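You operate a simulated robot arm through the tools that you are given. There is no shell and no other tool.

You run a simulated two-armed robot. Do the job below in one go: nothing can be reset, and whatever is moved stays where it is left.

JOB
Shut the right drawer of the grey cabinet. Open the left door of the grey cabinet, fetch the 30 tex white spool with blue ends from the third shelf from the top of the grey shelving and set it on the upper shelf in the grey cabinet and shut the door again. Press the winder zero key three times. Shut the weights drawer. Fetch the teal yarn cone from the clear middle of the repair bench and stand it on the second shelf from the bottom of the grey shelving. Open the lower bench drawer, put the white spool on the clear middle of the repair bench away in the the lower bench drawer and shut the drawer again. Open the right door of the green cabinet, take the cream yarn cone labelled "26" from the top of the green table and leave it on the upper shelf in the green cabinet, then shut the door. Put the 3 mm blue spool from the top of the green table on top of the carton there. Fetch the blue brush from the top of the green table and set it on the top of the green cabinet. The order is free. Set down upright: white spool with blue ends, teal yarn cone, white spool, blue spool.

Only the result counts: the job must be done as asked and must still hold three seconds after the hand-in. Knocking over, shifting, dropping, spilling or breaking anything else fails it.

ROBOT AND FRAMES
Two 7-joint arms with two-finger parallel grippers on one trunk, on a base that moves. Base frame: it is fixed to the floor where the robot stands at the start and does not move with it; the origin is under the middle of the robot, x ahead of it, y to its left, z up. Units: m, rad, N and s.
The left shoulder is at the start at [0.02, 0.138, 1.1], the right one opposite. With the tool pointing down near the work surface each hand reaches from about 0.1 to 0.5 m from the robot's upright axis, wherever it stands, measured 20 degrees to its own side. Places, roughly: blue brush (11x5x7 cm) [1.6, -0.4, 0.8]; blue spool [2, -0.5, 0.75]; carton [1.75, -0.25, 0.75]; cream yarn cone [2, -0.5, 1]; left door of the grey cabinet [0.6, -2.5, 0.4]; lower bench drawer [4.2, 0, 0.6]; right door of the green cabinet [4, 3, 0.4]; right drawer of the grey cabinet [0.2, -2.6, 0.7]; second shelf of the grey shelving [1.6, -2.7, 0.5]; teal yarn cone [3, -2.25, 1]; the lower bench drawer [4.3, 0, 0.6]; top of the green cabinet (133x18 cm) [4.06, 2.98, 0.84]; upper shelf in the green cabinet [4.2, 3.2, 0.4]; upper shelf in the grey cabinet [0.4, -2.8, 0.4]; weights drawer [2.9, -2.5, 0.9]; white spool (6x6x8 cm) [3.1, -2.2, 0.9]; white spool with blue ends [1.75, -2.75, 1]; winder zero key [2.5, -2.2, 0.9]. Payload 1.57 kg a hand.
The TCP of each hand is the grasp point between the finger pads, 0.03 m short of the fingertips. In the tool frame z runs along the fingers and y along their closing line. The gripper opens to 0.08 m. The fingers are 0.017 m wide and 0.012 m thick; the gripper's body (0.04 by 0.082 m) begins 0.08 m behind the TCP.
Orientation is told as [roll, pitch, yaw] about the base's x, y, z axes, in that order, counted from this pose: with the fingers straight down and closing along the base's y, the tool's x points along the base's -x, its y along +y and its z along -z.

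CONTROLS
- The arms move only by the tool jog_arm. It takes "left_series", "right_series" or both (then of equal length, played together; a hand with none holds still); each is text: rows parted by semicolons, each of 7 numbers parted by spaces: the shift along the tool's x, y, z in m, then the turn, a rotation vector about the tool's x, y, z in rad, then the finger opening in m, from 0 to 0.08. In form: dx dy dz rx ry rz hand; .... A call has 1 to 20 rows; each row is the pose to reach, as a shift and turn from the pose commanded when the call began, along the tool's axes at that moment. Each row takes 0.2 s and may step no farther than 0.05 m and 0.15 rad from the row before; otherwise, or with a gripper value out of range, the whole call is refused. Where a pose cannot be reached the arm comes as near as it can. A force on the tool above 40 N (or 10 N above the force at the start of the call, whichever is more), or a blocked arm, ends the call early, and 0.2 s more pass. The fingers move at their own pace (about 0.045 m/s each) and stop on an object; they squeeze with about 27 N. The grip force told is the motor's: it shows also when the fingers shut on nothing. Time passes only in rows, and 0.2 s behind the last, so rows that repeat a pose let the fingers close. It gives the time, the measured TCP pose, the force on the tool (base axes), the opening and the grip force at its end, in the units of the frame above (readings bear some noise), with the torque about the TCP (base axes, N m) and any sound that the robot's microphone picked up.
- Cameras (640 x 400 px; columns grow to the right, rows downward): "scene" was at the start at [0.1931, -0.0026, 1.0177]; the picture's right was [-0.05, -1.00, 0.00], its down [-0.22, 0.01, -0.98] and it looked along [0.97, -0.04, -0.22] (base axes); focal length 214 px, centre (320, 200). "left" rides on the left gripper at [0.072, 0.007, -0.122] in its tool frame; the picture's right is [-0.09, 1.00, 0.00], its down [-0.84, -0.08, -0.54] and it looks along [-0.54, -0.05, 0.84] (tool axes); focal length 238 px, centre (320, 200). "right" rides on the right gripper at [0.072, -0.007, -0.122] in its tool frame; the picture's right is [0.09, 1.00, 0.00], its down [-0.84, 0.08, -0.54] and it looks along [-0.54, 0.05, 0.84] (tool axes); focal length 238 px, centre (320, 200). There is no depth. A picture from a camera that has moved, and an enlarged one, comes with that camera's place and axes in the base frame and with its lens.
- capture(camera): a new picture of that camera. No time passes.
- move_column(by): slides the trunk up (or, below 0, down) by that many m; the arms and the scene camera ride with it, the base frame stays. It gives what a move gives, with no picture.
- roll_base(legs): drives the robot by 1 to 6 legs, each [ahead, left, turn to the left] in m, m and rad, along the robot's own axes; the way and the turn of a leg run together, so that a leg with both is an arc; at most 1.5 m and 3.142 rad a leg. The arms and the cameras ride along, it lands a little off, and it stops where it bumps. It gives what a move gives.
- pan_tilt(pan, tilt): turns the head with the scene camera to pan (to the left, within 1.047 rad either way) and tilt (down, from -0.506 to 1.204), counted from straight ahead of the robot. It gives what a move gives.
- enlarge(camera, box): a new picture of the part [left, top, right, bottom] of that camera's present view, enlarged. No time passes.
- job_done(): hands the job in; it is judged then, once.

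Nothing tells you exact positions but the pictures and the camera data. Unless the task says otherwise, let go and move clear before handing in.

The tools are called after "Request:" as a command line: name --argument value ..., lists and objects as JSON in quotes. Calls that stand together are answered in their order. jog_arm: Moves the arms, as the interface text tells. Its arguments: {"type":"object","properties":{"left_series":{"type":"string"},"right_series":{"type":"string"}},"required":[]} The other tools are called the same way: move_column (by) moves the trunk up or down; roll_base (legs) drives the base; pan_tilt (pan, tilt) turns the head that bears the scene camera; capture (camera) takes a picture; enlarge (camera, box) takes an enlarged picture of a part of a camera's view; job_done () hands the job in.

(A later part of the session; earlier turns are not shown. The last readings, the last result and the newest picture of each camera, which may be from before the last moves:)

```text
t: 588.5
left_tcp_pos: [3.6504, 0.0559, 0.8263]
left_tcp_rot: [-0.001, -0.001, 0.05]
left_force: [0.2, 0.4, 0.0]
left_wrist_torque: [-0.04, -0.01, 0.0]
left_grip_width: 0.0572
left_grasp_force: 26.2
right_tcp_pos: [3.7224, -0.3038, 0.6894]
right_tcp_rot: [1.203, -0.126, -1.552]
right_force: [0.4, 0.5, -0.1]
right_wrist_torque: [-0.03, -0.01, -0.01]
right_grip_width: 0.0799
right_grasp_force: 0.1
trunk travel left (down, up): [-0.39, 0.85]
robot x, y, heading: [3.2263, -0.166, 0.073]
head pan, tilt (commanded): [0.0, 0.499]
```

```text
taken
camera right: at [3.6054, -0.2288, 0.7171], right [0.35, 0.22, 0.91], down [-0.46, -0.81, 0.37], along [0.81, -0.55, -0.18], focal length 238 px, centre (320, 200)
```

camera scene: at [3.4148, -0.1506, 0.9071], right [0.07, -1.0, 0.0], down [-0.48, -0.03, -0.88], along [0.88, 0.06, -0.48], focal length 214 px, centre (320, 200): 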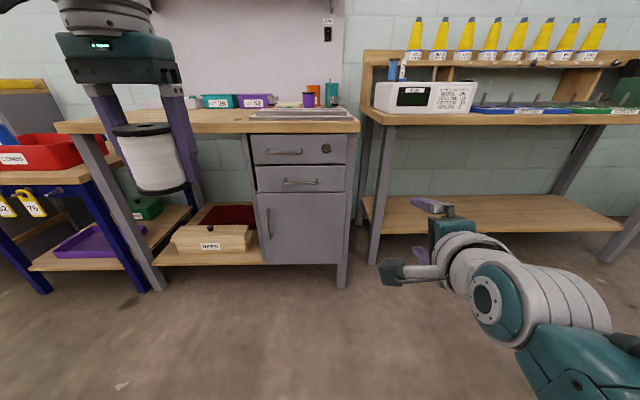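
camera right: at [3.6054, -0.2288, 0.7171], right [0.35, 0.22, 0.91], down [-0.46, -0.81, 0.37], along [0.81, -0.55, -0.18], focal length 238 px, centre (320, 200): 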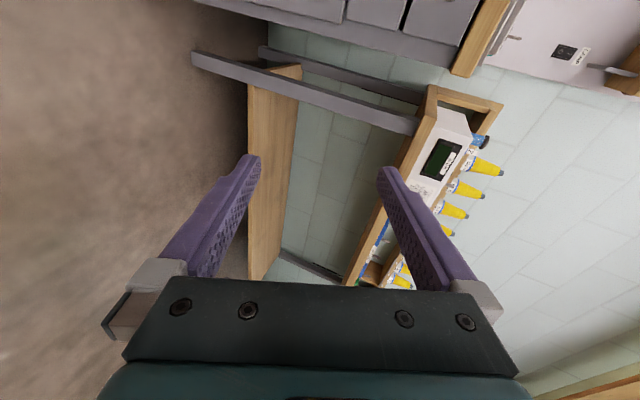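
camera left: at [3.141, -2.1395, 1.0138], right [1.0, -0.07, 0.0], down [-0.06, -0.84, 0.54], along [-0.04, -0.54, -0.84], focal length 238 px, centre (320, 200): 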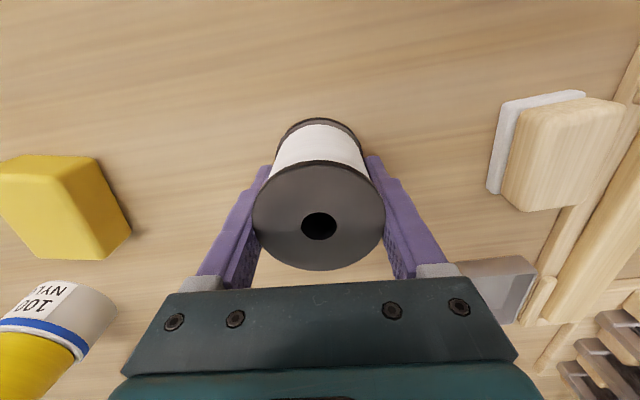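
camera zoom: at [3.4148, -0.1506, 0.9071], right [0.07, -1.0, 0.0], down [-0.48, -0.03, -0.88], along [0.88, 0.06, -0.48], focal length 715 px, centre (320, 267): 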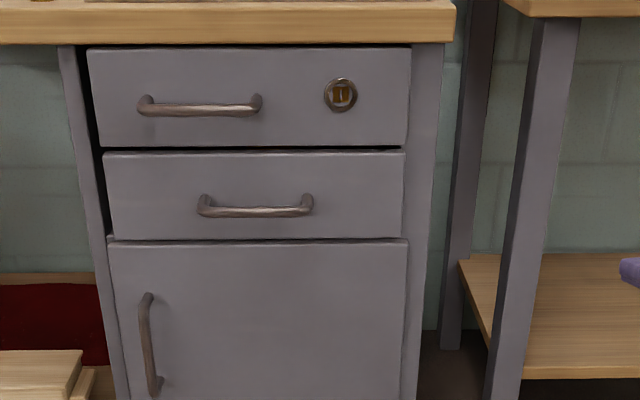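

Triangulating from two heights: lower handle bar at (4.083, -0.035, 0.604), drawer face z 0.57–0.65. I lower slightly, strafe left, and approach.

Request:
move_column --by -0.078

Request:
roll_base --legs '[[0, 0.243, 0], [0.24, 0, 0]]'

Request:
capture --camera "scene"

Request:
enlarge --camera "scene" --box '[280, 160, 480, 310]'

Request:
capture --camera "right"

```text
t: 589.6
left_tcp_pos: [3.6494, 0.0564, 0.7497]
left_tcp_rot: [-0.001, 0.001, 0.051]
left_force: [0.0, 0.5, -1.6]
left_wrist_torque: [0.01, 0.0, 0.0]
left_grip_width: 0.057
left_grasp_force: 27.2
right_tcp_pos: [3.7229, -0.3026, 0.6117]
right_tcp_rot: [1.206, -0.128, -1.548]
right_force: [0.7, -0.2, 0.6]
right_wrist_torque: [-0.01, -0.06, -0.02]
right_grip_width: 0.08
right_grasp_force: 0.0
trunk travel left (down, up): [-0.312, 0.928]
robot x, y, heading: [3.2243, -0.1621, 0.066]
head pan, tilt (commanded): [0.0, 0.499]
```

```text
t: 592.8
left_tcp_pos: [3.8747, 0.3089, 0.7491]
left_tcp_rot: [0.0, 0.001, 0.047]
left_force: [0.4, 0.0, -1.0]
left_wrist_torque: [0.01, -0.01, -0.02]
left_grip_width: 0.0569
left_grasp_force: 26.6
right_tcp_pos: [3.9445, -0.0508, 0.6103]
right_tcp_rot: [1.205, -0.127, -1.553]
right_force: [-0.5, 0.5, -0.2]
right_wrist_torque: [0.02, 0.02, 0.01]
right_grip_width: 0.08
right_grasp_force: 0.1
trunk travel left (down, up): [-0.312, 0.928]
robot x, y, heading: [3.4476, 0.0848, 0.063]
head pan, tilt (commanded): [0.0, 0.499]
```

```text
taken
camera scene: at [3.6374, 0.1025, 0.8291], right [0.07, -1.0, 0.0], down [-0.48, -0.03, -0.88], along [0.88, 0.06, -0.48], focal length 214 px, centre (320, 200)
```

scene: 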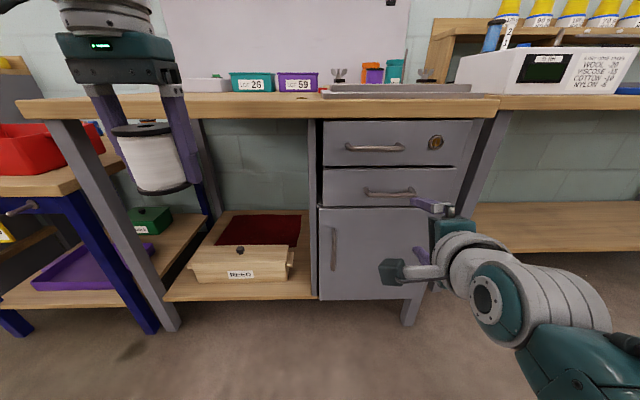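

```text
2.67 times, centred on (380, 235) of scene
camera zoom: at [3.6374, 0.1025, 0.8291], right [0.07, -1.0, 0.0], down [-0.48, -0.03, -0.88], along [0.88, 0.06, -0.48], focal length 572 px, centre (160, 107)
```

zoom: 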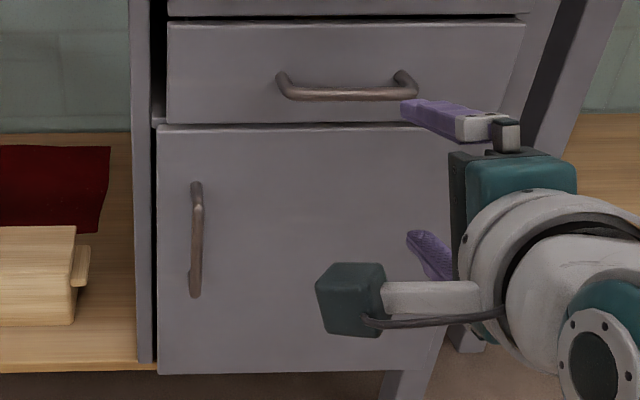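

```text
taken
camera right: at [3.8279, 0.0236, 0.639], right [0.35, 0.21, 0.91], down [-0.46, -0.8, 0.37], along [0.81, -0.55, -0.18], focal length 238 px, centre (320, 200)
```

right: 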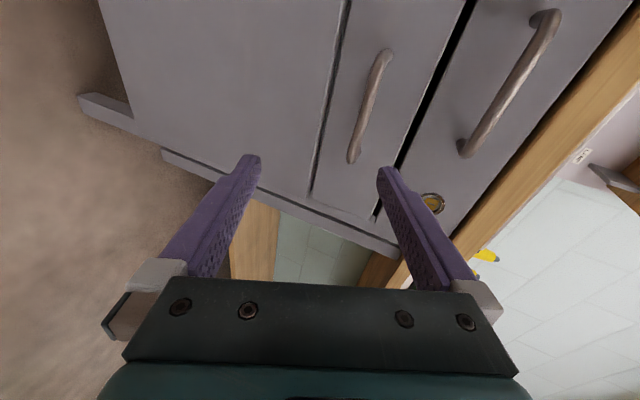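

The open fingers straddle the bar's height. I move forward 11.5 cm and close on the handle.

Request:
roll_base --legs '[[0.115, 0, 0]]'

Request:
capture --camera "right"

Request:
enlarge --camera "scene" --box '[300, 140, 500, 290]'

```text
t: 594.0
left_tcp_pos: [3.9896, 0.3177, 0.7484]
left_tcp_rot: [0.0, -0.001, 0.049]
left_force: [0.0, 0.2, 0.6]
left_wrist_torque: [0.05, 0.0, -0.01]
left_grip_width: 0.057
left_grasp_force: 27.0
right_tcp_pos: [4.0616, -0.0446, 0.6099]
right_tcp_rot: [1.204, -0.132, -1.553]
right_force: [-0.1, -1.0, -0.5]
right_wrist_torque: [0.01, 0.0, -0.03]
right_grip_width: 0.0803
right_grasp_force: 0.1
trunk travel left (down, up): [-0.312, 0.928]
robot x, y, heading: [3.562, 0.0968, 0.063]
head pan, tilt (commanded): [0.0, 0.499]
```

```text
taken
camera right: at [3.9438, 0.0307, 0.6386], right [0.35, 0.22, 0.91], down [-0.46, -0.8, 0.37], along [0.81, -0.55, -0.18], focal length 238 px, centre (320, 200)
```

right: 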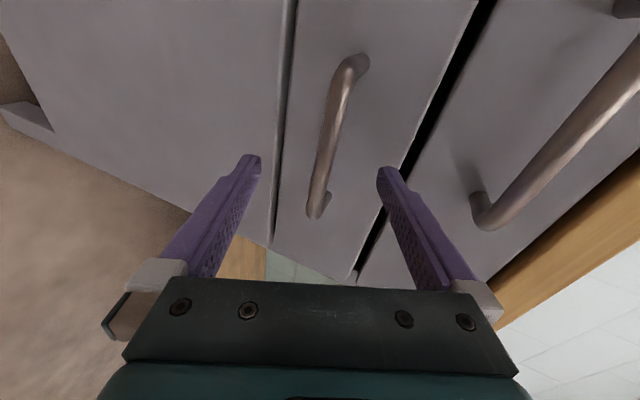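

```text
2.67 times, centred on (400, 215) of scene
camera zoom: at [3.753, 0.1107, 0.8291], right [0.07, -1.0, 0.0], down [-0.48, -0.03, -0.88], along [0.88, 0.06, -0.48], focal length 572 px, centre (107, 160)
```

zoom: 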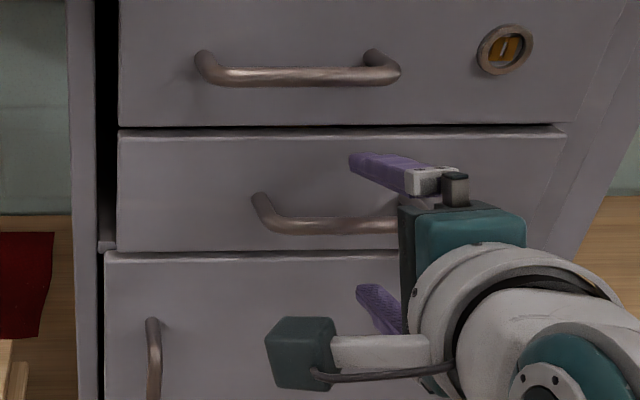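

The bar is between the fingers. My left hand is close to the bench edge, so I don't go further; I close on the handle now.

Request:
jog_arm --right_series "0 0 0 0 0 0 0.05; 0 0 0 0 0 0 0.03; 0 0 0 0 0 0 0.01; 0 0 0 0 0 0 0; 0 0 0 0 0 0 0; 0 0 0 0 0 0 0"

Request:
capture --camera "right"

```text
t: 595.4
left_tcp_pos: [3.9891, 0.3177, 0.7481]
left_tcp_rot: [0.001, 0.0, 0.05]
left_force: [-0.1, 1.0, -0.7]
left_wrist_torque: [-0.05, -0.03, 0.01]
left_grip_width: 0.0567
left_grasp_force: 27.1
right_tcp_pos: [4.0622, -0.0447, 0.6104]
right_tcp_rot: [1.206, -0.132, -1.552]
right_force: [-3.2, 0.1, 8.3]
right_wrist_torque: [0.4, -0.2, -0.13]
right_grip_width: 0.0129
right_grasp_force: 29.7
trunk travel left (down, up): [-0.312, 0.928]
robot x, y, heading: [3.5641, 0.0971, 0.069]
head pan, tilt (commanded): [0.0, 0.499]
```

```text
taken
camera right: at [3.9446, 0.0304, 0.6396], right [0.35, 0.22, 0.91], down [-0.47, -0.8, 0.37], along [0.81, -0.55, -0.18], focal length 238 px, centre (320, 200)
```

right: 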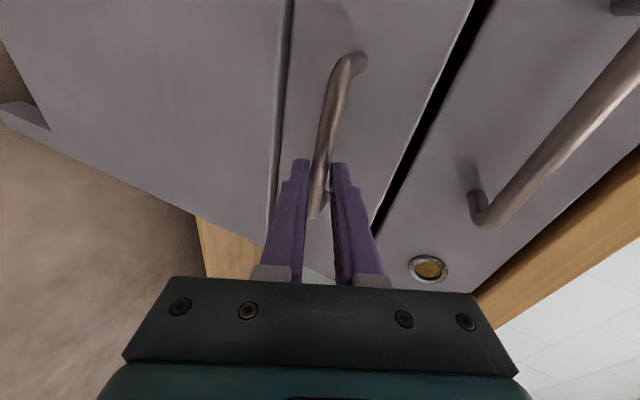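

Gripped. I pull the drawer out by backing along the bench normal.

Request:
roll_base --legs '[[-0.1, -0.0036, 0], [-0.1, -0.0036, 0]]'

Request:
capture --camera "scene"

```text
t: 597.3
left_tcp_pos: [3.796, 0.298, 0.7499]
left_tcp_rot: [0.002, -0.003, 0.048]
left_force: [0.3, -0.7, -1.2]
left_wrist_torque: [0.0, 0.0, 0.03]
left_grip_width: 0.057
left_grasp_force: 27.2
right_tcp_pos: [3.8691, -0.062, 0.6125]
right_tcp_rot: [1.208, -0.127, -1.554]
right_force: [0.1, 10.9, 16.9]
right_wrist_torque: [0.83, -0.36, 0.71]
right_grip_width: 0.013
right_grasp_force: 29.8
trunk travel left (down, up): [-0.312, 0.928]
robot x, y, heading: [3.3706, 0.0731, 0.063]
head pan, tilt (commanded): [0.0, 0.499]
```

```text
taken
camera scene: at [3.56, 0.0925, 0.8295], right [0.07, -1.0, 0.0], down [-0.48, -0.03, -0.88], along [0.88, 0.06, -0.48], focal length 214 px, centre (320, 200)
```

scene: 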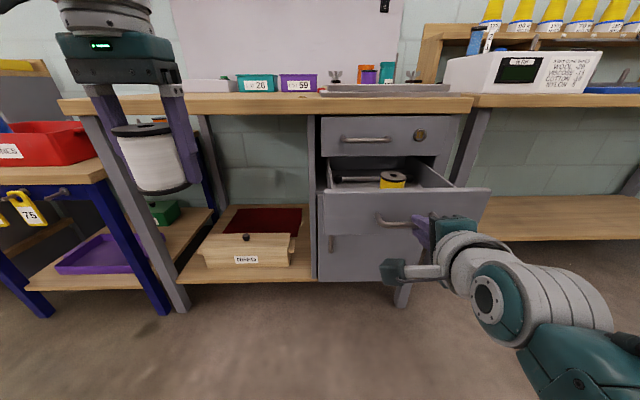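

The drawer is open about 20 cm; it holds a rod and a yellow spool toward the back. I zoom in.

Request:
enlarge --camera "scene" --box '[300, 140, 500, 270]'

```text
3.08 times, centred on (400, 205) of scene
camera zoom: at [3.56, 0.0925, 0.8295], right [0.07, -1.0, 0.0], down [-0.48, -0.03, -0.88], along [0.88, 0.06, -0.48], focal length 660 px, centre (74, 185)
```

zoom: 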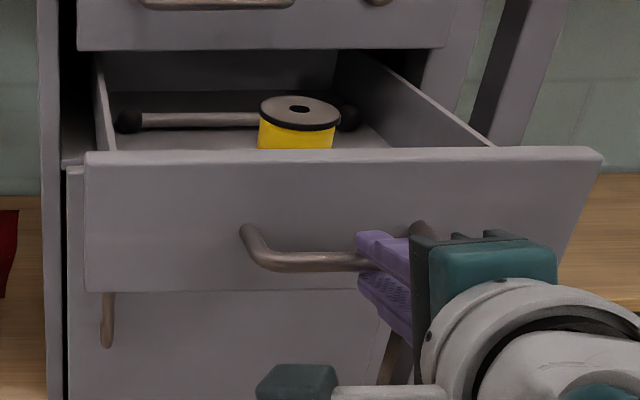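

Request:
roll_base --legs '[[-0.06, -0.002, 0]]'

Request:
capture --camera "scene"

```text
t: 598.2
left_tcp_pos: [3.7368, 0.2925, 0.7513]
left_tcp_rot: [0.004, -0.002, 0.049]
left_force: [-1.5, -0.1, -1.2]
left_wrist_torque: [0.01, 0.03, 0.0]
left_grip_width: 0.0569
left_grasp_force: 27.3
right_tcp_pos: [3.8087, -0.068, 0.6119]
right_tcp_rot: [1.21, -0.127, -1.551]
right_force: [0.7, 9.6, 7.5]
right_wrist_torque: [0.79, -0.13, 0.6]
right_grip_width: 0.0128
right_grasp_force: 29.7
trunk travel left (down, up): [-0.312, 0.928]
robot x, y, heading: [3.3129, 0.0698, 0.067]
head pan, tilt (commanded): [0.0, 0.499]
```

```text
taken
camera scene: at [3.5, 0.0867, 0.8293], right [0.07, -1.0, 0.0], down [-0.48, -0.03, -0.88], along [0.88, 0.06, -0.48], focal length 214 px, centre (320, 200)
```

scene: 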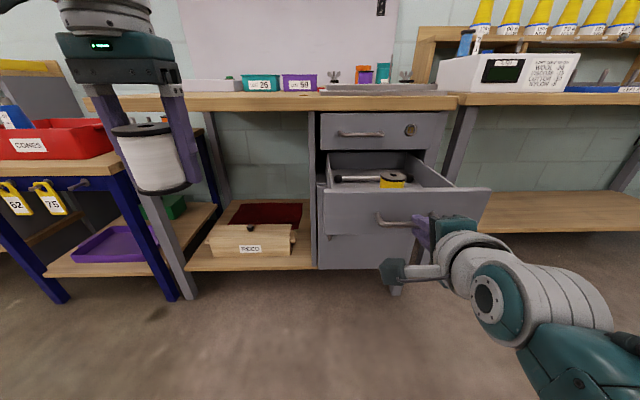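

Request:
jog_arm --right_series "0 0 0 0 0 0 0.03; 0 0 0 0 0 0 0.05; 0 0 0 0 0 0 0.05"

Request:
roll_base --legs '[[-0.1, 0, 0]]'

Request:
move_column --by 0.3

Request:
capture --camera "scene"

Request:
enlarge --camera "scene" --box '[300, 180, 460, 300]'

```text
t: 599.0
left_tcp_pos: [3.7351, 0.2901, 0.7488]
left_tcp_rot: [0.001, 0.001, 0.049]
left_force: [0.0, 0.4, -1.1]
left_wrist_torque: [-0.01, 0.0, -0.01]
left_grip_width: 0.0572
left_grasp_force: 27.1
right_tcp_pos: [3.8091, -0.0711, 0.6128]
right_tcp_rot: [1.208, -0.131, -1.554]
right_force: [0.0, -0.2, -0.2]
right_wrist_torque: [-0.01, -0.01, -0.01]
right_grip_width: 0.0501
right_grasp_force: 0.1
trunk travel left (down, up): [-0.312, 0.928]
robot x, y, heading: [3.3099, 0.0689, 0.066]
head pan, tilt (commanded): [0.0, 0.499]
```

```text
t: 600.2
left_tcp_pos: [3.636, 0.2833, 0.7483]
left_tcp_rot: [-0.001, -0.002, 0.049]
left_force: [0.6, 0.5, -0.8]
left_wrist_torque: [0.0, -0.01, -0.03]
left_grip_width: 0.0567
left_grasp_force: 27.1
right_tcp_pos: [3.7074, -0.0777, 0.6125]
right_tcp_rot: [1.208, -0.13, -1.554]
right_force: [-1.0, 0.2, 0.2]
right_wrist_torque: [0.02, 0.0, 0.0]
right_grip_width: 0.0501
right_grasp_force: 0.0
trunk travel left (down, up): [-0.312, 0.928]
robot x, y, heading: [3.2063, 0.0633, 0.064]
head pan, tilt (commanded): [0.0, 0.499]
```

```text
t: 603.2
left_tcp_pos: [3.6354, 0.2827, 1.0492]
left_tcp_rot: [0.001, 0.0, 0.048]
left_force: [-0.9, 0.7, -0.6]
left_wrist_torque: [0.0, -0.04, 0.02]
left_grip_width: 0.0571
left_grasp_force: 26.6
right_tcp_pos: [3.7079, -0.0775, 0.9134]
right_tcp_rot: [1.208, -0.131, -1.553]
right_force: [-0.3, -0.6, -0.7]
right_wrist_torque: [0.0, 0.01, 0.01]
right_grip_width: 0.0498
right_grasp_force: 0.0
trunk travel left (down, up): [-0.612, 0.628]
robot x, y, heading: [3.21, 0.0628, 0.06]
head pan, tilt (commanded): [0.0, 0.499]
```

```text
taken
camera scene: at [3.3992, 0.0772, 1.1291], right [0.07, -1.0, 0.0], down [-0.48, -0.03, -0.88], along [0.88, 0.06, -0.48], focal length 214 px, centre (320, 200)
```

scene: 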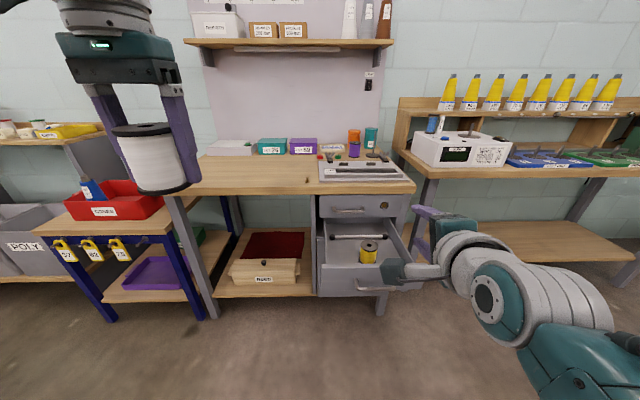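

```text
3.33 times, centred on (380, 240) of scene
camera zoom: at [3.3992, 0.0772, 1.1291], right [0.07, -1.0, 0.0], down [-0.48, -0.03, -0.88], along [0.88, 0.06, -0.48], focal length 715 px, centre (120, 67)
```

zoom: 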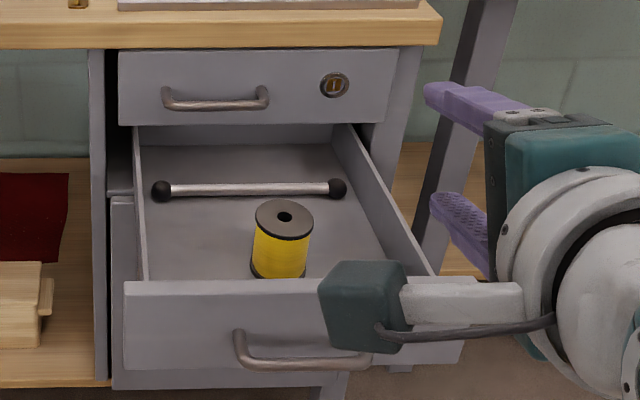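

The free floor of the drawer is on the left, beside the yellow spool. I rotate the left hand a quarter turn so its fingers open fore-aft, and retract the right hand.

Request:
jog_arm --left_series "0 0 0 0 0 -0.1357 0.04; 0 0 0 0 0 -0.2713 0.04; 0 0 0 0 0 -0.407 0.04; 0 0 0 0 0 -0.5427 0.04; 0 0 0 0 0 -0.6783 0.04; 0 0 0 0 0 -0.814 0.04; 0 0 0 0 0 -0.9497 0.04; 0 0 0 0 0 -1.0853 0.04; 0 0 0 0 0 -1.221 0.04; 0 0 0 0 0 -1.3567 0.04; 0 0 0 0 0 -1.4923 0.04; 0 0 0 0 0 -1.628 0.04; 0 0 0 0 0 -1.628 0.04" --right_series "-0.0092 0.0042 -0.042 0 0 0 0.03; -0.0185 0.0084 -0.0839 0 0 0 0; -0.0277 0.0126 -0.1259 0 0 0 0; -0.0369 0.0168 -0.1678 0 0 0 0; -0.0369 0.0168 -0.1678 0 0 0 0; -0.0369 0.0168 -0.1678 0 0 0 0; -0.0369 0.0168 -0.1678 0 0 0 0; -0.0369 0.0168 -0.1678 0 0 0 0; -0.0369 0.0168 -0.1678 0 0 0 0; -0.0369 0.0168 -0.1678 0 0 0 0; -0.0369 0.0168 -0.1678 0 0 0 0; -0.0369 0.0168 -0.1678 0 0 0 0; -0.0369 0.0168 -0.1678 0 0 0 0"

Request:
capture --camera "scene"

```text
t: 604.0
left_tcp_pos: [3.6354, 0.2828, 1.0479]
left_tcp_rot: [0.003, -0.001, 0.443]
left_force: [0.4, -0.1, -0.9]
left_wrist_torque: [0.0, -0.01, 0.0]
left_grip_width: 0.0571
left_grasp_force: 26.8
right_tcp_pos: [3.6054, -0.1246, 0.9775]
right_tcp_rot: [1.233, -0.289, -1.517]
right_force: [0.1, 0.9, 0.3]
right_wrist_torque: [-0.01, 0.0, -0.01]
right_grip_width: 0.0001
right_grasp_force: 11.9
trunk travel left (down, up): [-0.612, 0.628]
robot x, y, heading: [3.21, 0.0626, 0.074]
head pan, tilt (commanded): [0.0, 0.499]
stopped in row 4 (right hand): the arm was blocked; the commanded pose is now the measured one
```

```text
taken
camera scene: at [3.3994, 0.0772, 1.1291], right [0.07, -1.0, 0.0], down [-0.48, -0.03, -0.88], along [0.88, 0.06, -0.48], focal length 214 px, centre (320, 200)
```

scene: 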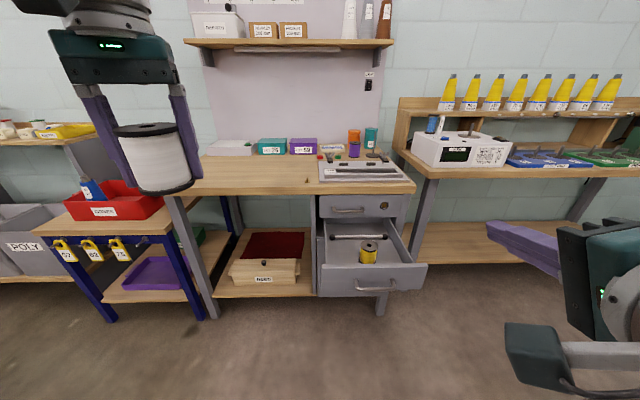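

Request:
jog_arm --left_series "0 0 0 0 0 -0.137 0.04; 0 0 0 0 0 -0.274 0.04; 0 0 0 0 0 -0.411 0.04; 0 0 0 0 0 -0.548 0.04; 0 0 0 0 0 -0.685 0.04; 0 0 0 0 0 -0.822 0.04; 0 0 0 0 0 -0.959 0.04; 0 0 0 0 0 -1.096 0.04; 0 0 0 0 0 -1.233 0.04; 0 0 0 0 0 -1.233 0.04"

Request:
enlarge --camera "scene" --box '[300, 180, 460, 300]'

Request:
capture --camera "left"

```text
t: 606.2
left_tcp_pos: [3.6358, 0.2839, 1.0477]
left_tcp_rot: [-0.003, -0.001, 1.678]
left_force: [0.4, 0.0, -1.0]
left_wrist_torque: [0.01, 0.02, 0.0]
left_grip_width: 0.0566
left_grasp_force: 26.9
right_tcp_pos: [3.6072, -0.1258, 0.9775]
right_tcp_rot: [1.231, -0.286, -1.52]
right_force: [-0.1, -0.6, 0.0]
right_wrist_torque: [0.03, -0.01, -0.01]
right_grip_width: 0.0
right_grasp_force: 20.8
trunk travel left (down, up): [-0.612, 0.628]
robot x, y, heading: [3.2125, 0.0589, 0.066]
head pan, tilt (commanded): [0.0, 0.499]
```

```text
3.33 times, centred on (380, 240) of scene
camera zoom: at [3.3992, 0.0772, 1.1291], right [0.07, -1.0, 0.0], down [-0.48, -0.03, -0.88], along [0.88, 0.06, -0.48], focal length 715 px, centre (120, 67)
```

zoom: 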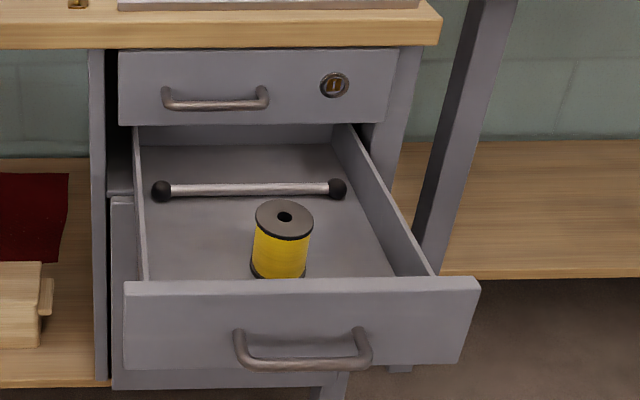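

```text
taken
camera left: at [3.6376, 0.2096, 1.1695], right [-1.0, -0.01, 0.0], down [-0.01, 0.84, 0.54], along [-0.01, 0.54, -0.84], focal length 238 px, centre (320, 200)
```

left: 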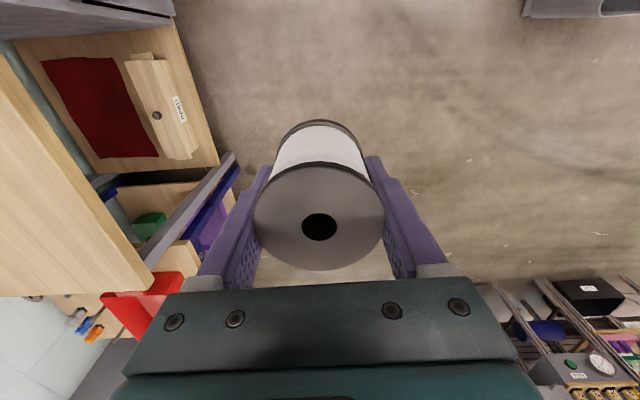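

Good view of the free area left of the yellow spool. I position the left hand above it.

Request:
roll_base --legs '[[0, -0.269, 0], [0.285, 0, 0]]'

Request:
capture --camera "scene"

Request:
capture --camera "left"

```text
t: 609.7
left_tcp_pos: [3.939, 0.0291, 1.0481]
left_tcp_rot: [0.0, -0.002, 1.669]
left_force: [-0.2, -0.5, -0.8]
left_wrist_torque: [0.02, -0.03, 0.0]
left_grip_width: 0.057
left_grasp_force: 27.2
right_tcp_pos: [3.9078, -0.3795, 0.9784]
right_tcp_rot: [1.231, -0.286, -1.529]
right_force: [-0.1, 0.1, 0.4]
right_wrist_torque: [0.03, 0.0, 0.01]
right_grip_width: 0.0
right_grasp_force: 21.0
trunk travel left (down, up): [-0.612, 0.628]
robot x, y, heading: [3.5129, -0.1847, 0.057]
head pan, tilt (commanded): [0.0, 0.499]
```

```text
taken
camera scene: at [3.7025, -0.1739, 1.1291], right [0.06, -1.0, 0.0], down [-0.48, -0.03, -0.88], along [0.88, 0.05, -0.48], focal length 214 px, centre (320, 200)
```

scene: 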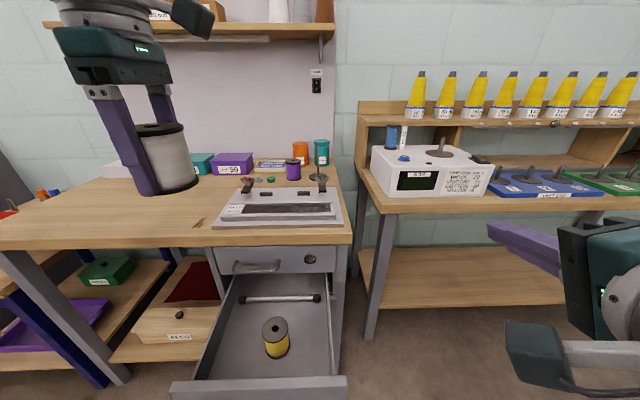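

```text
taken
camera left: at [3.9418, -0.0434, 1.1695], right [-1.0, 0.0, 0.0], down [0.0, 0.84, 0.54], along [0.0, 0.54, -0.84], focal length 238 px, centre (320, 200)
```

left: 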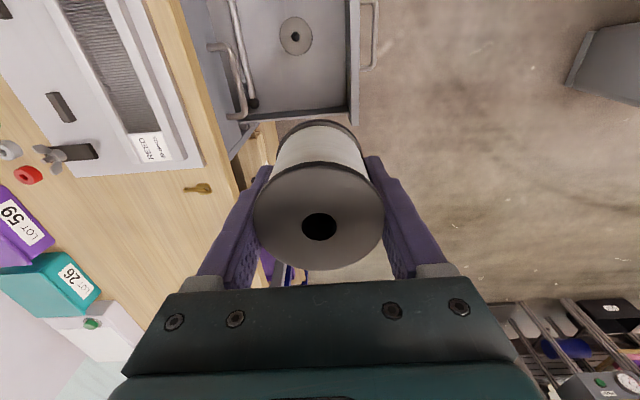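

The gap between the yellow spool (y≈-0.06) and the left wall (y≈0.07) is centred at y≈0.02. I fine-adjust and lower the column.

Request:
jog_arm --left_series "0.0095 -0.0051 0 0 0 0 0.04; 0.0095 -0.0051 0 0 0 0 0.04"

Request:
move_column --by -0.33

Request:
capture --camera "scene"

Request:
capture --camera "left"

```text
t: 610.3
left_tcp_pos: [3.9465, 0.0211, 1.0471]
left_tcp_rot: [-0.001, 0.0, 1.669]
left_force: [-0.5, 0.1, -1.4]
left_wrist_torque: [0.0, -0.02, 0.0]
left_grip_width: 0.0571
left_grasp_force: 26.8
right_tcp_pos: [3.9069, -0.3783, 0.9787]
right_tcp_rot: [1.23, -0.288, -1.528]
right_force: [0.3, -0.3, 0.0]
right_wrist_torque: [0.03, 0.03, -0.01]
right_grip_width: 0.0
right_grasp_force: 21.3
trunk travel left (down, up): [-0.612, 0.628]
robot x, y, heading: [3.5094, -0.1847, 0.059]
head pan, tilt (commanded): [0.0, 0.499]
```

```text
t: 613.6
left_tcp_pos: [3.9463, 0.0212, 0.7181]
left_tcp_rot: [-0.001, -0.002, 1.668]
left_force: [0.8, -0.5, -0.9]
left_wrist_torque: [0.02, -0.01, 0.02]
left_grip_width: 0.0569
left_grasp_force: 26.8
right_tcp_pos: [3.9081, -0.3793, 0.6485]
right_tcp_rot: [1.232, -0.288, -1.526]
right_force: [0.6, 0.0, -0.4]
right_wrist_torque: [0.0, -0.06, 0.02]
right_grip_width: 0.0
right_grasp_force: 21.5
trunk travel left (down, up): [-0.282, 0.958]
robot x, y, heading: [3.5132, -0.1859, 0.058]
head pan, tilt (commanded): [0.0, 0.499]
```

```text
taken
camera scene: at [3.7024, -0.174, 0.7991], right [0.06, -1.0, 0.0], down [-0.48, -0.03, -0.88], along [0.88, 0.05, -0.48], focal length 214 px, centre (320, 200)
```

scene: 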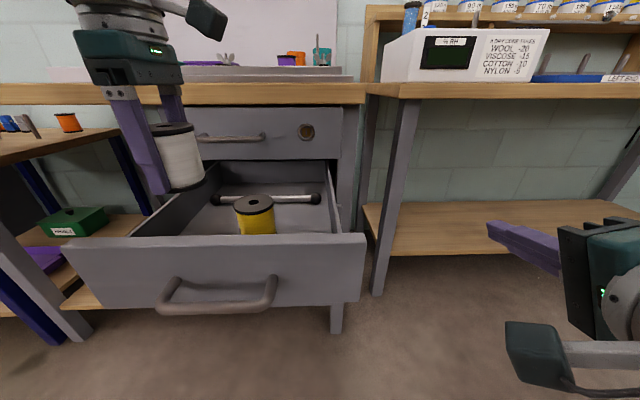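

```text
taken
camera left: at [3.9482, -0.0524, 0.8388], right [-1.0, 0.0, 0.0], down [0.0, 0.84, 0.54], along [0.0, 0.54, -0.84], focal length 238 px, centre (320, 200)
```

left: 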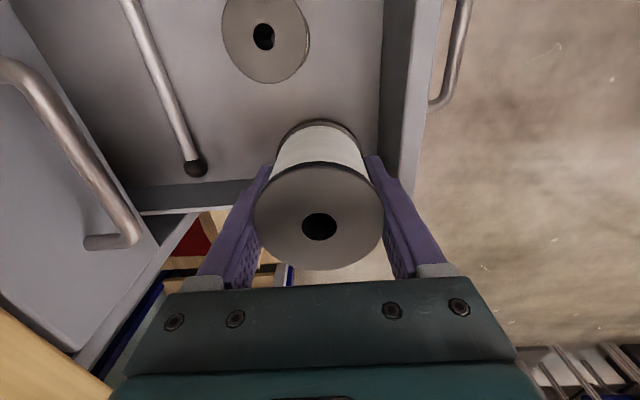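

Clearances look good on all sides. I lower further and then feel for the drawer floor with the arm.

Request:
move_column --by -0.07

Request:
jog_arm --left_series "0 0 0.004 0 0 0 0.04; 0 0 0.008 0 0 0 0.04; 0 0 0.008 0 0 0 0.04"

Request:
capture --camera "left"

Request:
enlarge --camera "scene" --box '[80, 100, 380, 300]'

```text
t: 614.6
left_tcp_pos: [3.9454, 0.0203, 0.6466]
left_tcp_rot: [0.0, -0.001, 1.671]
left_force: [0.4, -0.4, -1.1]
left_wrist_torque: [0.02, -0.01, 0.01]
left_grip_width: 0.057
left_grasp_force: 27.1
right_tcp_pos: [3.9088, -0.3779, 0.5779]
right_tcp_rot: [1.231, -0.288, -1.528]
right_force: [-0.1, -0.5, -0.2]
right_wrist_torque: [0.02, -0.02, 0.01]
right_grip_width: 0.0001
right_grasp_force: 21.0
trunk travel left (down, up): [-0.212, 1.028]
robot x, y, heading: [3.5112, -0.1867, 0.062]
head pan, tilt (commanded): [0.0, 0.499]
```

```text
t: 615.5
left_tcp_pos: [3.945, 0.0224, 0.6394]
left_tcp_rot: [0.0, 0.0, 1.669]
left_force: [0.4, 0.1, -1.4]
left_wrist_torque: [-0.02, -0.01, 0.03]
left_grip_width: 0.0571
left_grasp_force: 27.4
right_tcp_pos: [3.9073, -0.3785, 0.5778]
right_tcp_rot: [1.23, -0.287, -1.527]
right_force: [0.1, -0.1, 0.0]
right_wrist_torque: [0.0, 0.03, -0.02]
right_grip_width: 0.0002
right_grasp_force: 21.4
trunk travel left (down, up): [-0.212, 1.028]
robot x, y, heading: [3.5096, -0.1902, 0.057]
head pan, tilt (commanded): [0.0, 0.499]
```

```text
taken
camera left: at [3.9478, -0.0522, 0.7607], right [-1.0, 0.0, 0.0], down [0.0, 0.84, 0.54], along [0.0, 0.54, -0.84], focal length 238 px, centre (320, 200)
```

left: 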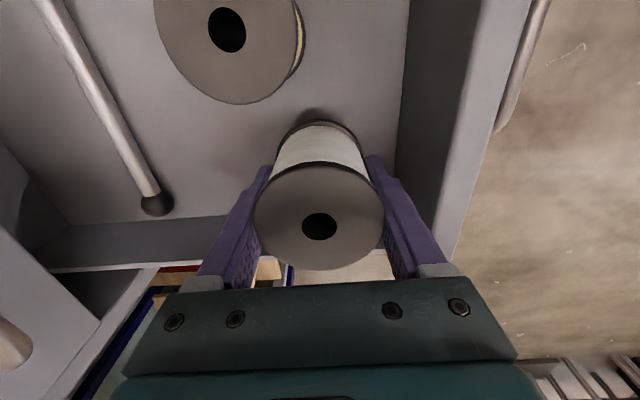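

```text
2.00 times, centred on (230, 200) of scene
camera zoom: at [3.7024, -0.1739, 0.7291], right [0.06, -1.0, 0.0], down [-0.48, -0.03, -0.88], along [0.88, 0.05, -0.48], focal length 429 px, centre (500, 200)
```

zoom: 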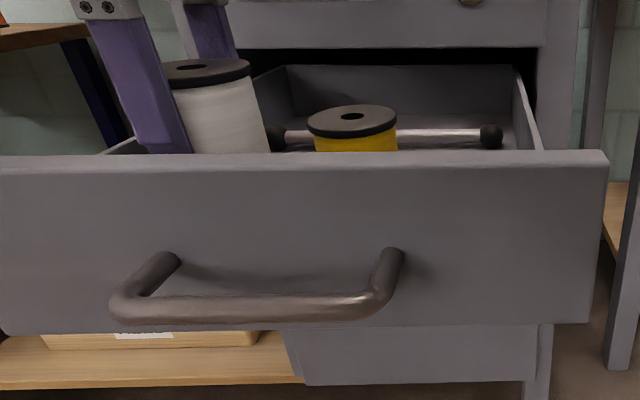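

Request:
jog_arm --left_series "0 0 0.005 0 0 0 0.04; 0 0 0.01 0 0 0 0.04; 0 0 0.01 0 0 0 0.04"

Request:
jog_arm --left_series "0 0 0.004 0 0 0 0.04; 0 0 0.008 0 0 0 0.04; 0 0 0.008 0 0 0 0.04"

```text
t: 616.2
left_tcp_pos: [3.9459, 0.0212, 0.6307]
left_tcp_rot: [0.001, 0.0, 1.668]
left_force: [1.3, -0.1, -0.6]
left_wrist_torque: [0.0, 0.02, 0.02]
left_grip_width: 0.0572
left_grasp_force: 26.9
right_tcp_pos: [3.9081, -0.379, 0.5782]
right_tcp_rot: [1.229, -0.288, -1.529]
right_force: [-1.4, 0.4, 0.4]
right_wrist_torque: [0.0, -0.02, 0.0]
right_grip_width: 0.0001
right_grasp_force: 21.0
trunk travel left (down, up): [-0.212, 1.028]
robot x, y, heading: [3.5124, -0.1879, 0.061]
head pan, tilt (commanded): [0.0, 0.499]
```

```text
t: 617.0
left_tcp_pos: [3.9451, 0.0201, 0.6211]
left_tcp_rot: [0.0, 0.0, 1.669]
left_force: [0.5, -0.4, -0.9]
left_wrist_torque: [-0.03, -0.02, 0.0]
left_grip_width: 0.0571
left_grasp_force: 26.9
right_tcp_pos: [3.908, -0.3784, 0.5774]
right_tcp_rot: [1.231, -0.287, -1.527]
right_force: [0.0, -1.1, -0.3]
right_wrist_torque: [-0.03, 0.0, -0.01]
right_grip_width: 0.0
right_grasp_force: 21.1
trunk travel left (down, up): [-0.212, 1.028]
robot x, y, heading: [3.5137, -0.1879, 0.057]
head pan, tilt (commanded): [0.0, 0.499]
```

Request:
jog_arm --left_series "0 0 0.003 0 0 0 0.04; 0 0 0.006 0 0 0 0.04; 0 0 0.006 0 0 0 0.04"

Request:
jog_arm --left_series "0 0 0.003 0 0 0 0.04; 0 0 0.006 0 0 0 0.04; 0 0 0.006 0 0 0 0.04"

Request:
capture --camera "left"

```text
t: 617.9
left_tcp_pos: [3.9455, 0.02, 0.6152]
left_tcp_rot: [-0.001, 0.0, 1.668]
left_force: [0.0, -1.4, -0.6]
left_wrist_torque: [-0.01, 0.0, 0.0]
left_grip_width: 0.0569
left_grasp_force: 27.5
right_tcp_pos: [3.9089, -0.3786, 0.5779]
right_tcp_rot: [1.23, -0.287, -1.527]
right_force: [-0.4, 0.4, 0.6]
right_wrist_torque: [-0.02, 0.04, -0.02]
right_grip_width: 0.0001
right_grasp_force: 20.8
trunk travel left (down, up): [-0.212, 1.028]
robot x, y, heading: [3.5115, -0.1877, 0.062]
head pan, tilt (commanded): [0.0, 0.499]
```

```text
t: 618.6
left_tcp_pos: [3.9461, 0.02, 0.6092]
left_tcp_rot: [0.0, -0.002, 1.667]
left_force: [0.4, 0.1, -0.7]
left_wrist_torque: [0.0, -0.05, -0.02]
left_grip_width: 0.0571
left_grasp_force: 27.6
right_tcp_pos: [3.9089, -0.3777, 0.5775]
right_tcp_rot: [1.231, -0.289, -1.527]
right_force: [-0.5, 0.1, 0.6]
right_wrist_torque: [0.02, 0.01, -0.01]
right_grip_width: 0.0
right_grasp_force: 21.2
trunk travel left (down, up): [-0.212, 1.028]
robot x, y, heading: [3.5101, -0.1879, 0.059]
head pan, tilt (commanded): [0.0, 0.499]
```

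```text
taken
camera left: at [3.9481, -0.0536, 0.7297], right [-1.0, 0.0, 0.0], down [0.0, 0.84, 0.54], along [0.0, 0.54, -0.84], focal length 238 px, centre (320, 200)
```

left: 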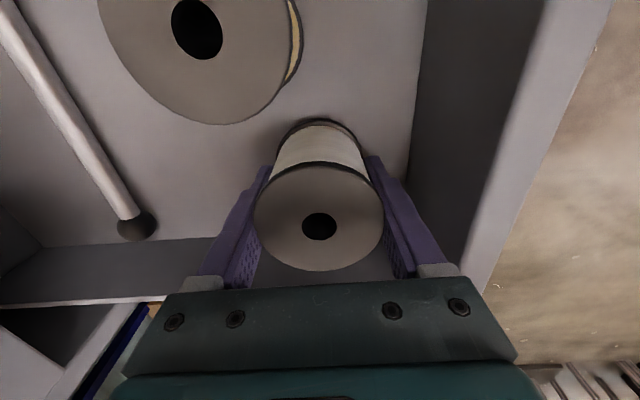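

Request:
jog_arm --left_series "0 0 0.002 0 0 0 0.04; 0 0 0.004 0 0 0 0.04; 0 0 0.004 0 0 0 0.04"

Request:
jog_arm --left_series "0 0 0.002 0 0 0 0.04; 0 0 0.004 0 0 0 0.04; 0 0 0.004 0 0 0 0.04"

```text
t: 619.5
left_tcp_pos: [3.947, 0.0201, 0.605]
left_tcp_rot: [0.0, 0.001, 1.667]
left_force: [0.0, 0.5, -0.3]
left_wrist_torque: [0.01, 0.01, -0.01]
left_grip_width: 0.057
left_grasp_force: 27.3
right_tcp_pos: [3.9089, -0.3788, 0.5787]
right_tcp_rot: [1.231, -0.289, -1.527]
right_force: [-0.9, 0.1, 1.1]
right_wrist_torque: [0.03, 0.01, 0.01]
right_grip_width: 0.0
right_grasp_force: 21.5
trunk travel left (down, up): [-0.212, 1.028]
robot x, y, heading: [3.5114, -0.1904, 0.059]
head pan, tilt (commanded): [0.0, 0.499]
```

```text
t: 620.2
left_tcp_pos: [3.9468, 0.0212, 0.6016]
left_tcp_rot: [0.0, 0.0, 1.669]
left_force: [0.3, -0.1, -0.3]
left_wrist_torque: [0.0, -0.02, 0.01]
left_grip_width: 0.057
left_grasp_force: 26.4
right_tcp_pos: [3.9085, -0.3774, 0.578]
right_tcp_rot: [1.229, -0.288, -1.525]
right_force: [0.9, 0.2, 0.4]
right_wrist_torque: [-0.04, 0.0, -0.04]
right_grip_width: 0.0
right_grasp_force: 21.1
trunk travel left (down, up): [-0.212, 1.028]
robot x, y, heading: [3.5184, -0.1868, 0.061]
head pan, tilt (commanded): [0.0, 0.499]
```

Request:
jog_arm --left_series "0 0 0.002 0 0 0 0.04; 0 0 0.004 0 0 0 0.04; 0 0 0.006 0 0 0 0.04; 0 0 0.006 0 0 0 0.04"

Request:
capture --camera "scene"

```text
t: 621.2
left_tcp_pos: [3.9508, 0.0216, 0.5979]
left_tcp_rot: [-0.007, 0.0, 1.666]
left_force: [0.9, 0.1, 24.5]
left_wrist_torque: [-0.2, 0.47, 0.15]
left_grip_width: 0.057
left_grasp_force: 27.4
right_tcp_pos: [3.9115, -0.3766, 0.5786]
right_tcp_rot: [1.234, -0.288, -1.529]
right_force: [-0.1, -0.1, -0.5]
right_wrist_torque: [-0.02, 0.06, 0.0]
right_grip_width: 0.0
right_grasp_force: 21.0
trunk travel left (down, up): [-0.212, 1.028]
robot x, y, heading: [3.5106, -0.1859, 0.056]
head pan, tilt (commanded): [0.0, 0.499]
```

```text
taken
camera scene: at [3.7051, -0.173, 0.7298], right [0.06, -1.0, 0.0], down [-0.48, -0.03, -0.88], along [0.88, 0.05, -0.48], focal length 214 px, centre (320, 200)
```

scene: 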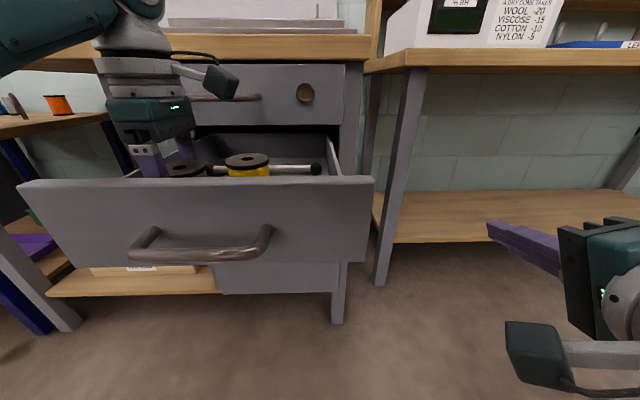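

Floor contact. I ease off, open the fingers, and raise straight up.

Request:
jog_arm --left_series "0 0 -0.003 0 0 0 0.05; 0 0 -0.003 0 0 0 0.06; 0 0 -0.003 0 0 0 0.068; 0 0 -0.003 0 0 0 0.074; 0 0 -0.003 0 0 0 0.074"

Request:
move_column --by 0.12

Request:
capture --camera "left"

Request:
capture --camera "scene"

```text
t: 622.5
left_tcp_pos: [3.9459, 0.0203, 0.5995]
left_tcp_rot: [-0.001, -0.001, 1.67]
left_force: [0.8, -0.9, 0.2]
left_wrist_torque: [-0.01, 0.01, -0.03]
left_grip_width: 0.0742
left_grasp_force: 0.0
right_tcp_pos: [3.9081, -0.3786, 0.5779]
right_tcp_rot: [1.23, -0.288, -1.529]
right_force: [-0.1, -0.2, -0.4]
right_wrist_torque: [0.03, -0.01, -0.01]
right_grip_width: 0.0001
right_grasp_force: 21.7
trunk travel left (down, up): [-0.212, 1.028]
robot x, y, heading: [3.5177, -0.1865, 0.062]
head pan, tilt (commanded): [0.0, 0.499]
```

```text
t: 624.0
left_tcp_pos: [3.9469, 0.0198, 0.7186]
left_tcp_rot: [0.0, -0.001, 1.669]
left_force: [0.9, 0.1, 0.2]
left_wrist_torque: [0.01, 0.01, 0.01]
left_grip_width: 0.0741
left_grasp_force: 0.1
right_tcp_pos: [3.9083, -0.3786, 0.697]
right_tcp_rot: [1.23, -0.289, -1.528]
right_force: [0.1, 0.4, 0.1]
right_wrist_torque: [-0.01, 0.01, 0.01]
right_grip_width: 0.0
right_grasp_force: 21.5
trunk travel left (down, up): [-0.332, 0.908]
robot x, y, heading: [3.5085, -0.1873, 0.059]
head pan, tilt (commanded): [0.0, 0.499]
```

```text
taken
camera left: at [3.9489, -0.0534, 0.84], right [-1.0, 0.0, 0.0], down [0.0, 0.84, 0.54], along [0.0, 0.54, -0.84], focal length 238 px, centre (320, 200)
```

left: 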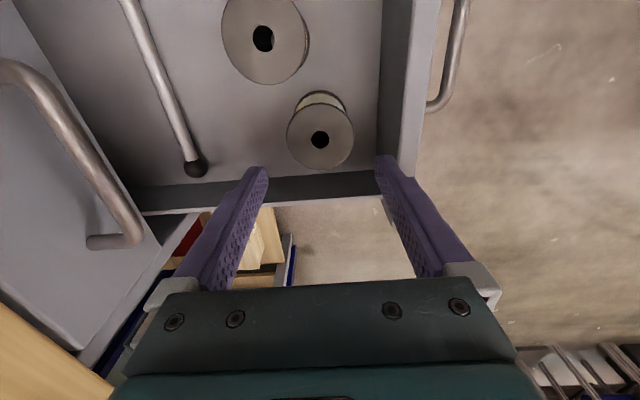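

```text
taken
camera scene: at [3.7024, -0.1739, 0.8491], right [0.06, -1.0, 0.0], down [-0.48, -0.03, -0.88], along [0.88, 0.05, -0.48], focal length 214 px, centre (320, 200)
```

scene: 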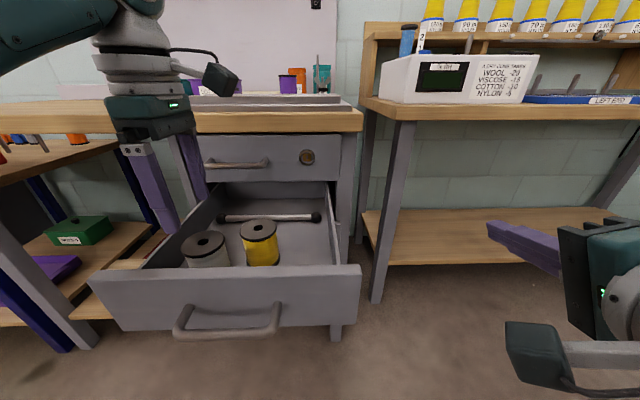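

The white spool stands upright in the drawer beside the yellow one. To close the drawer I'll push with the right hand while the left is kept above bench height; I back off and adjust both arms.

Request:
roll_base --legs '[[-0.3, 0, 0]]'

Request:
jog_arm --left_series "0 0 -0.025 0 0 0 0.05; 0 0 -0.05 0 0 0 0.02; 0 0 -0.08 0 0 0 0; 0 0 -0.1 0 0 0 0; 0 0 -0.11 0 0 0 0; 0 0 -0.11 0 0 0 0" --right_series "0.0102 -0.0325 0.0115 0 0 0 0; 0.0204 -0.0651 0.0231 0 0 0 0; 0.0307 -0.0976 0.0346 0 0 0 0; 0.0409 -0.1302 0.0462 0 0 0 0; 0.0511 -0.1627 0.0577 0 0 0 0; 0.0511 -0.1627 0.0577 0 0 0 0"

Request:
capture --camera "scene"

```text
t: 626.0
left_tcp_pos: [3.6526, 0.0016, 0.7195]
left_tcp_rot: [-0.002, -0.002, 1.666]
left_force: [-0.4, 0.5, 0.4]
left_wrist_torque: [-0.02, 0.03, 0.01]
left_grip_width: 0.0742
left_grasp_force: 0.0
right_tcp_pos: [3.6119, -0.3968, 0.6979]
right_tcp_rot: [1.23, -0.288, -1.531]
right_force: [-0.7, -0.4, -0.3]
right_wrist_torque: [-0.03, 0.0, 0.01]
right_grip_width: 0.0002
right_grasp_force: 21.2
trunk travel left (down, up): [-0.332, 0.908]
robot x, y, heading: [3.2181, -0.2019, 0.055]
head pan, tilt (commanded): [0.0, 0.499]
```

```text
t: 627.4
left_tcp_pos: [3.6541, 0.0004, 0.8298]
left_tcp_rot: [0.0, 0.001, 1.663]
left_force: [-0.2, -0.1, 1.1]
left_wrist_torque: [-0.02, 0.0, 0.0]
left_grip_width: 0.0
left_grasp_force: 21.1
right_tcp_pos: [3.6129, -0.3968, 0.5181]
right_tcp_rot: [1.232, -0.288, -1.531]
right_force: [1.7, -0.2, 0.4]
right_wrist_torque: [-0.01, 0.01, 0.01]
right_grip_width: 0.0
right_grasp_force: 21.1
trunk travel left (down, up): [-0.332, 0.908]
robot x, y, heading: [3.2183, -0.2044, 0.056]
head pan, tilt (commanded): [0.0, 0.499]
```

```text
taken
camera scene: at [3.4074, -0.1915, 0.8491], right [0.06, -1.0, 0.0], down [-0.48, -0.03, -0.88], along [0.88, 0.05, -0.48], focal length 214 px, centre (320, 200)
```

scene: 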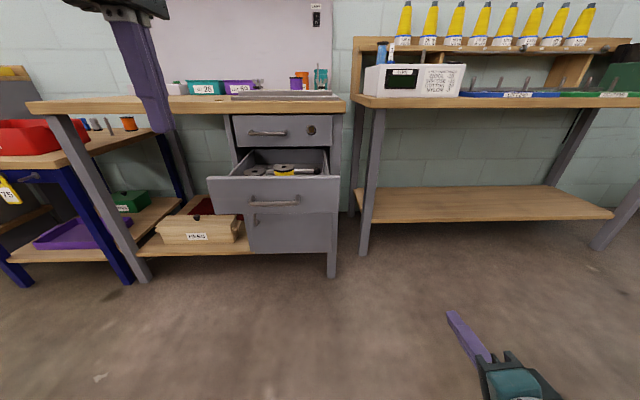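

Request:
move_column --by 0.095

Request:
roll_base --legs '[[0, 0.43, 0], [0.18, 0, 0]]'

Request:
capture --camera "scene"

Request:
capture --camera "right"

```text
t: 628.7
left_tcp_pos: [3.6541, 0.0009, 0.9236]
left_tcp_rot: [0.001, 0.0, 1.665]
left_force: [0.2, 0.2, 0.3]
left_wrist_torque: [0.0, 0.0, 0.03]
left_grip_width: 0.0002
left_grasp_force: 21.6
right_tcp_pos: [3.6115, -0.3973, 0.6143]
right_tcp_rot: [1.231, -0.289, -1.53]
right_force: [0.7, -0.1, 0.3]
right_wrist_torque: [0.01, 0.0, 0.0]
right_grip_width: 0.0
right_grasp_force: 21.3
trunk travel left (down, up): [-0.427, 0.813]
robot x, y, heading: [3.2196, -0.2078, 0.057]
head pan, tilt (commanded): [0.0, 0.499]
```

```text
t: 632.4
left_tcp_pos: [3.8165, 0.4347, 0.9238]
left_tcp_rot: [-0.002, 0.0, 1.666]
left_force: [0.2, 0.3, -0.6]
left_wrist_torque: [0.05, 0.01, -0.01]
left_grip_width: 0.0002
left_grasp_force: 21.0
right_tcp_pos: [3.7757, 0.0377, 0.6129]
right_tcp_rot: [1.229, -0.287, -1.532]
right_force: [0.1, 0.2, 0.6]
right_wrist_torque: [-0.04, 0.03, 0.02]
right_grip_width: 0.0
right_grasp_force: 21.2
trunk travel left (down, up): [-0.427, 0.813]
robot x, y, heading: [3.3762, 0.2301, 0.053]
head pan, tilt (commanded): [0.0, 0.499]
```

```text
taken
camera scene: at [3.5709, 0.2436, 0.9442], right [0.06, -1.0, 0.0], down [-0.48, -0.03, -0.88], along [0.88, 0.05, -0.48], focal length 214 px, centre (320, 200)
```

scene: 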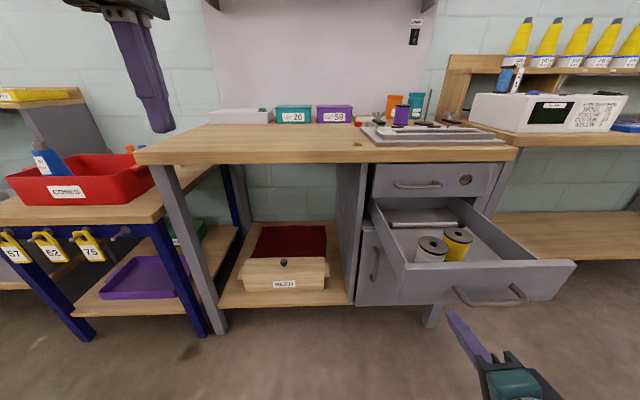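

```text
taken
camera right: at [3.6553, 0.1133, 0.6265], right [0.32, 0.37, 0.87], down [-0.46, -0.75, 0.48], along [0.83, -0.55, -0.07], focal length 238 px, centre (320, 200)
```

right: 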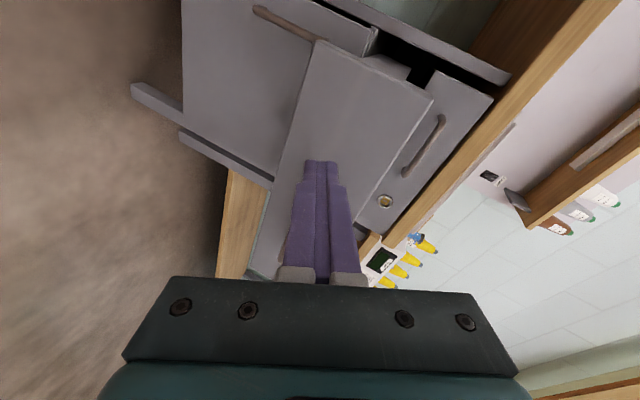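

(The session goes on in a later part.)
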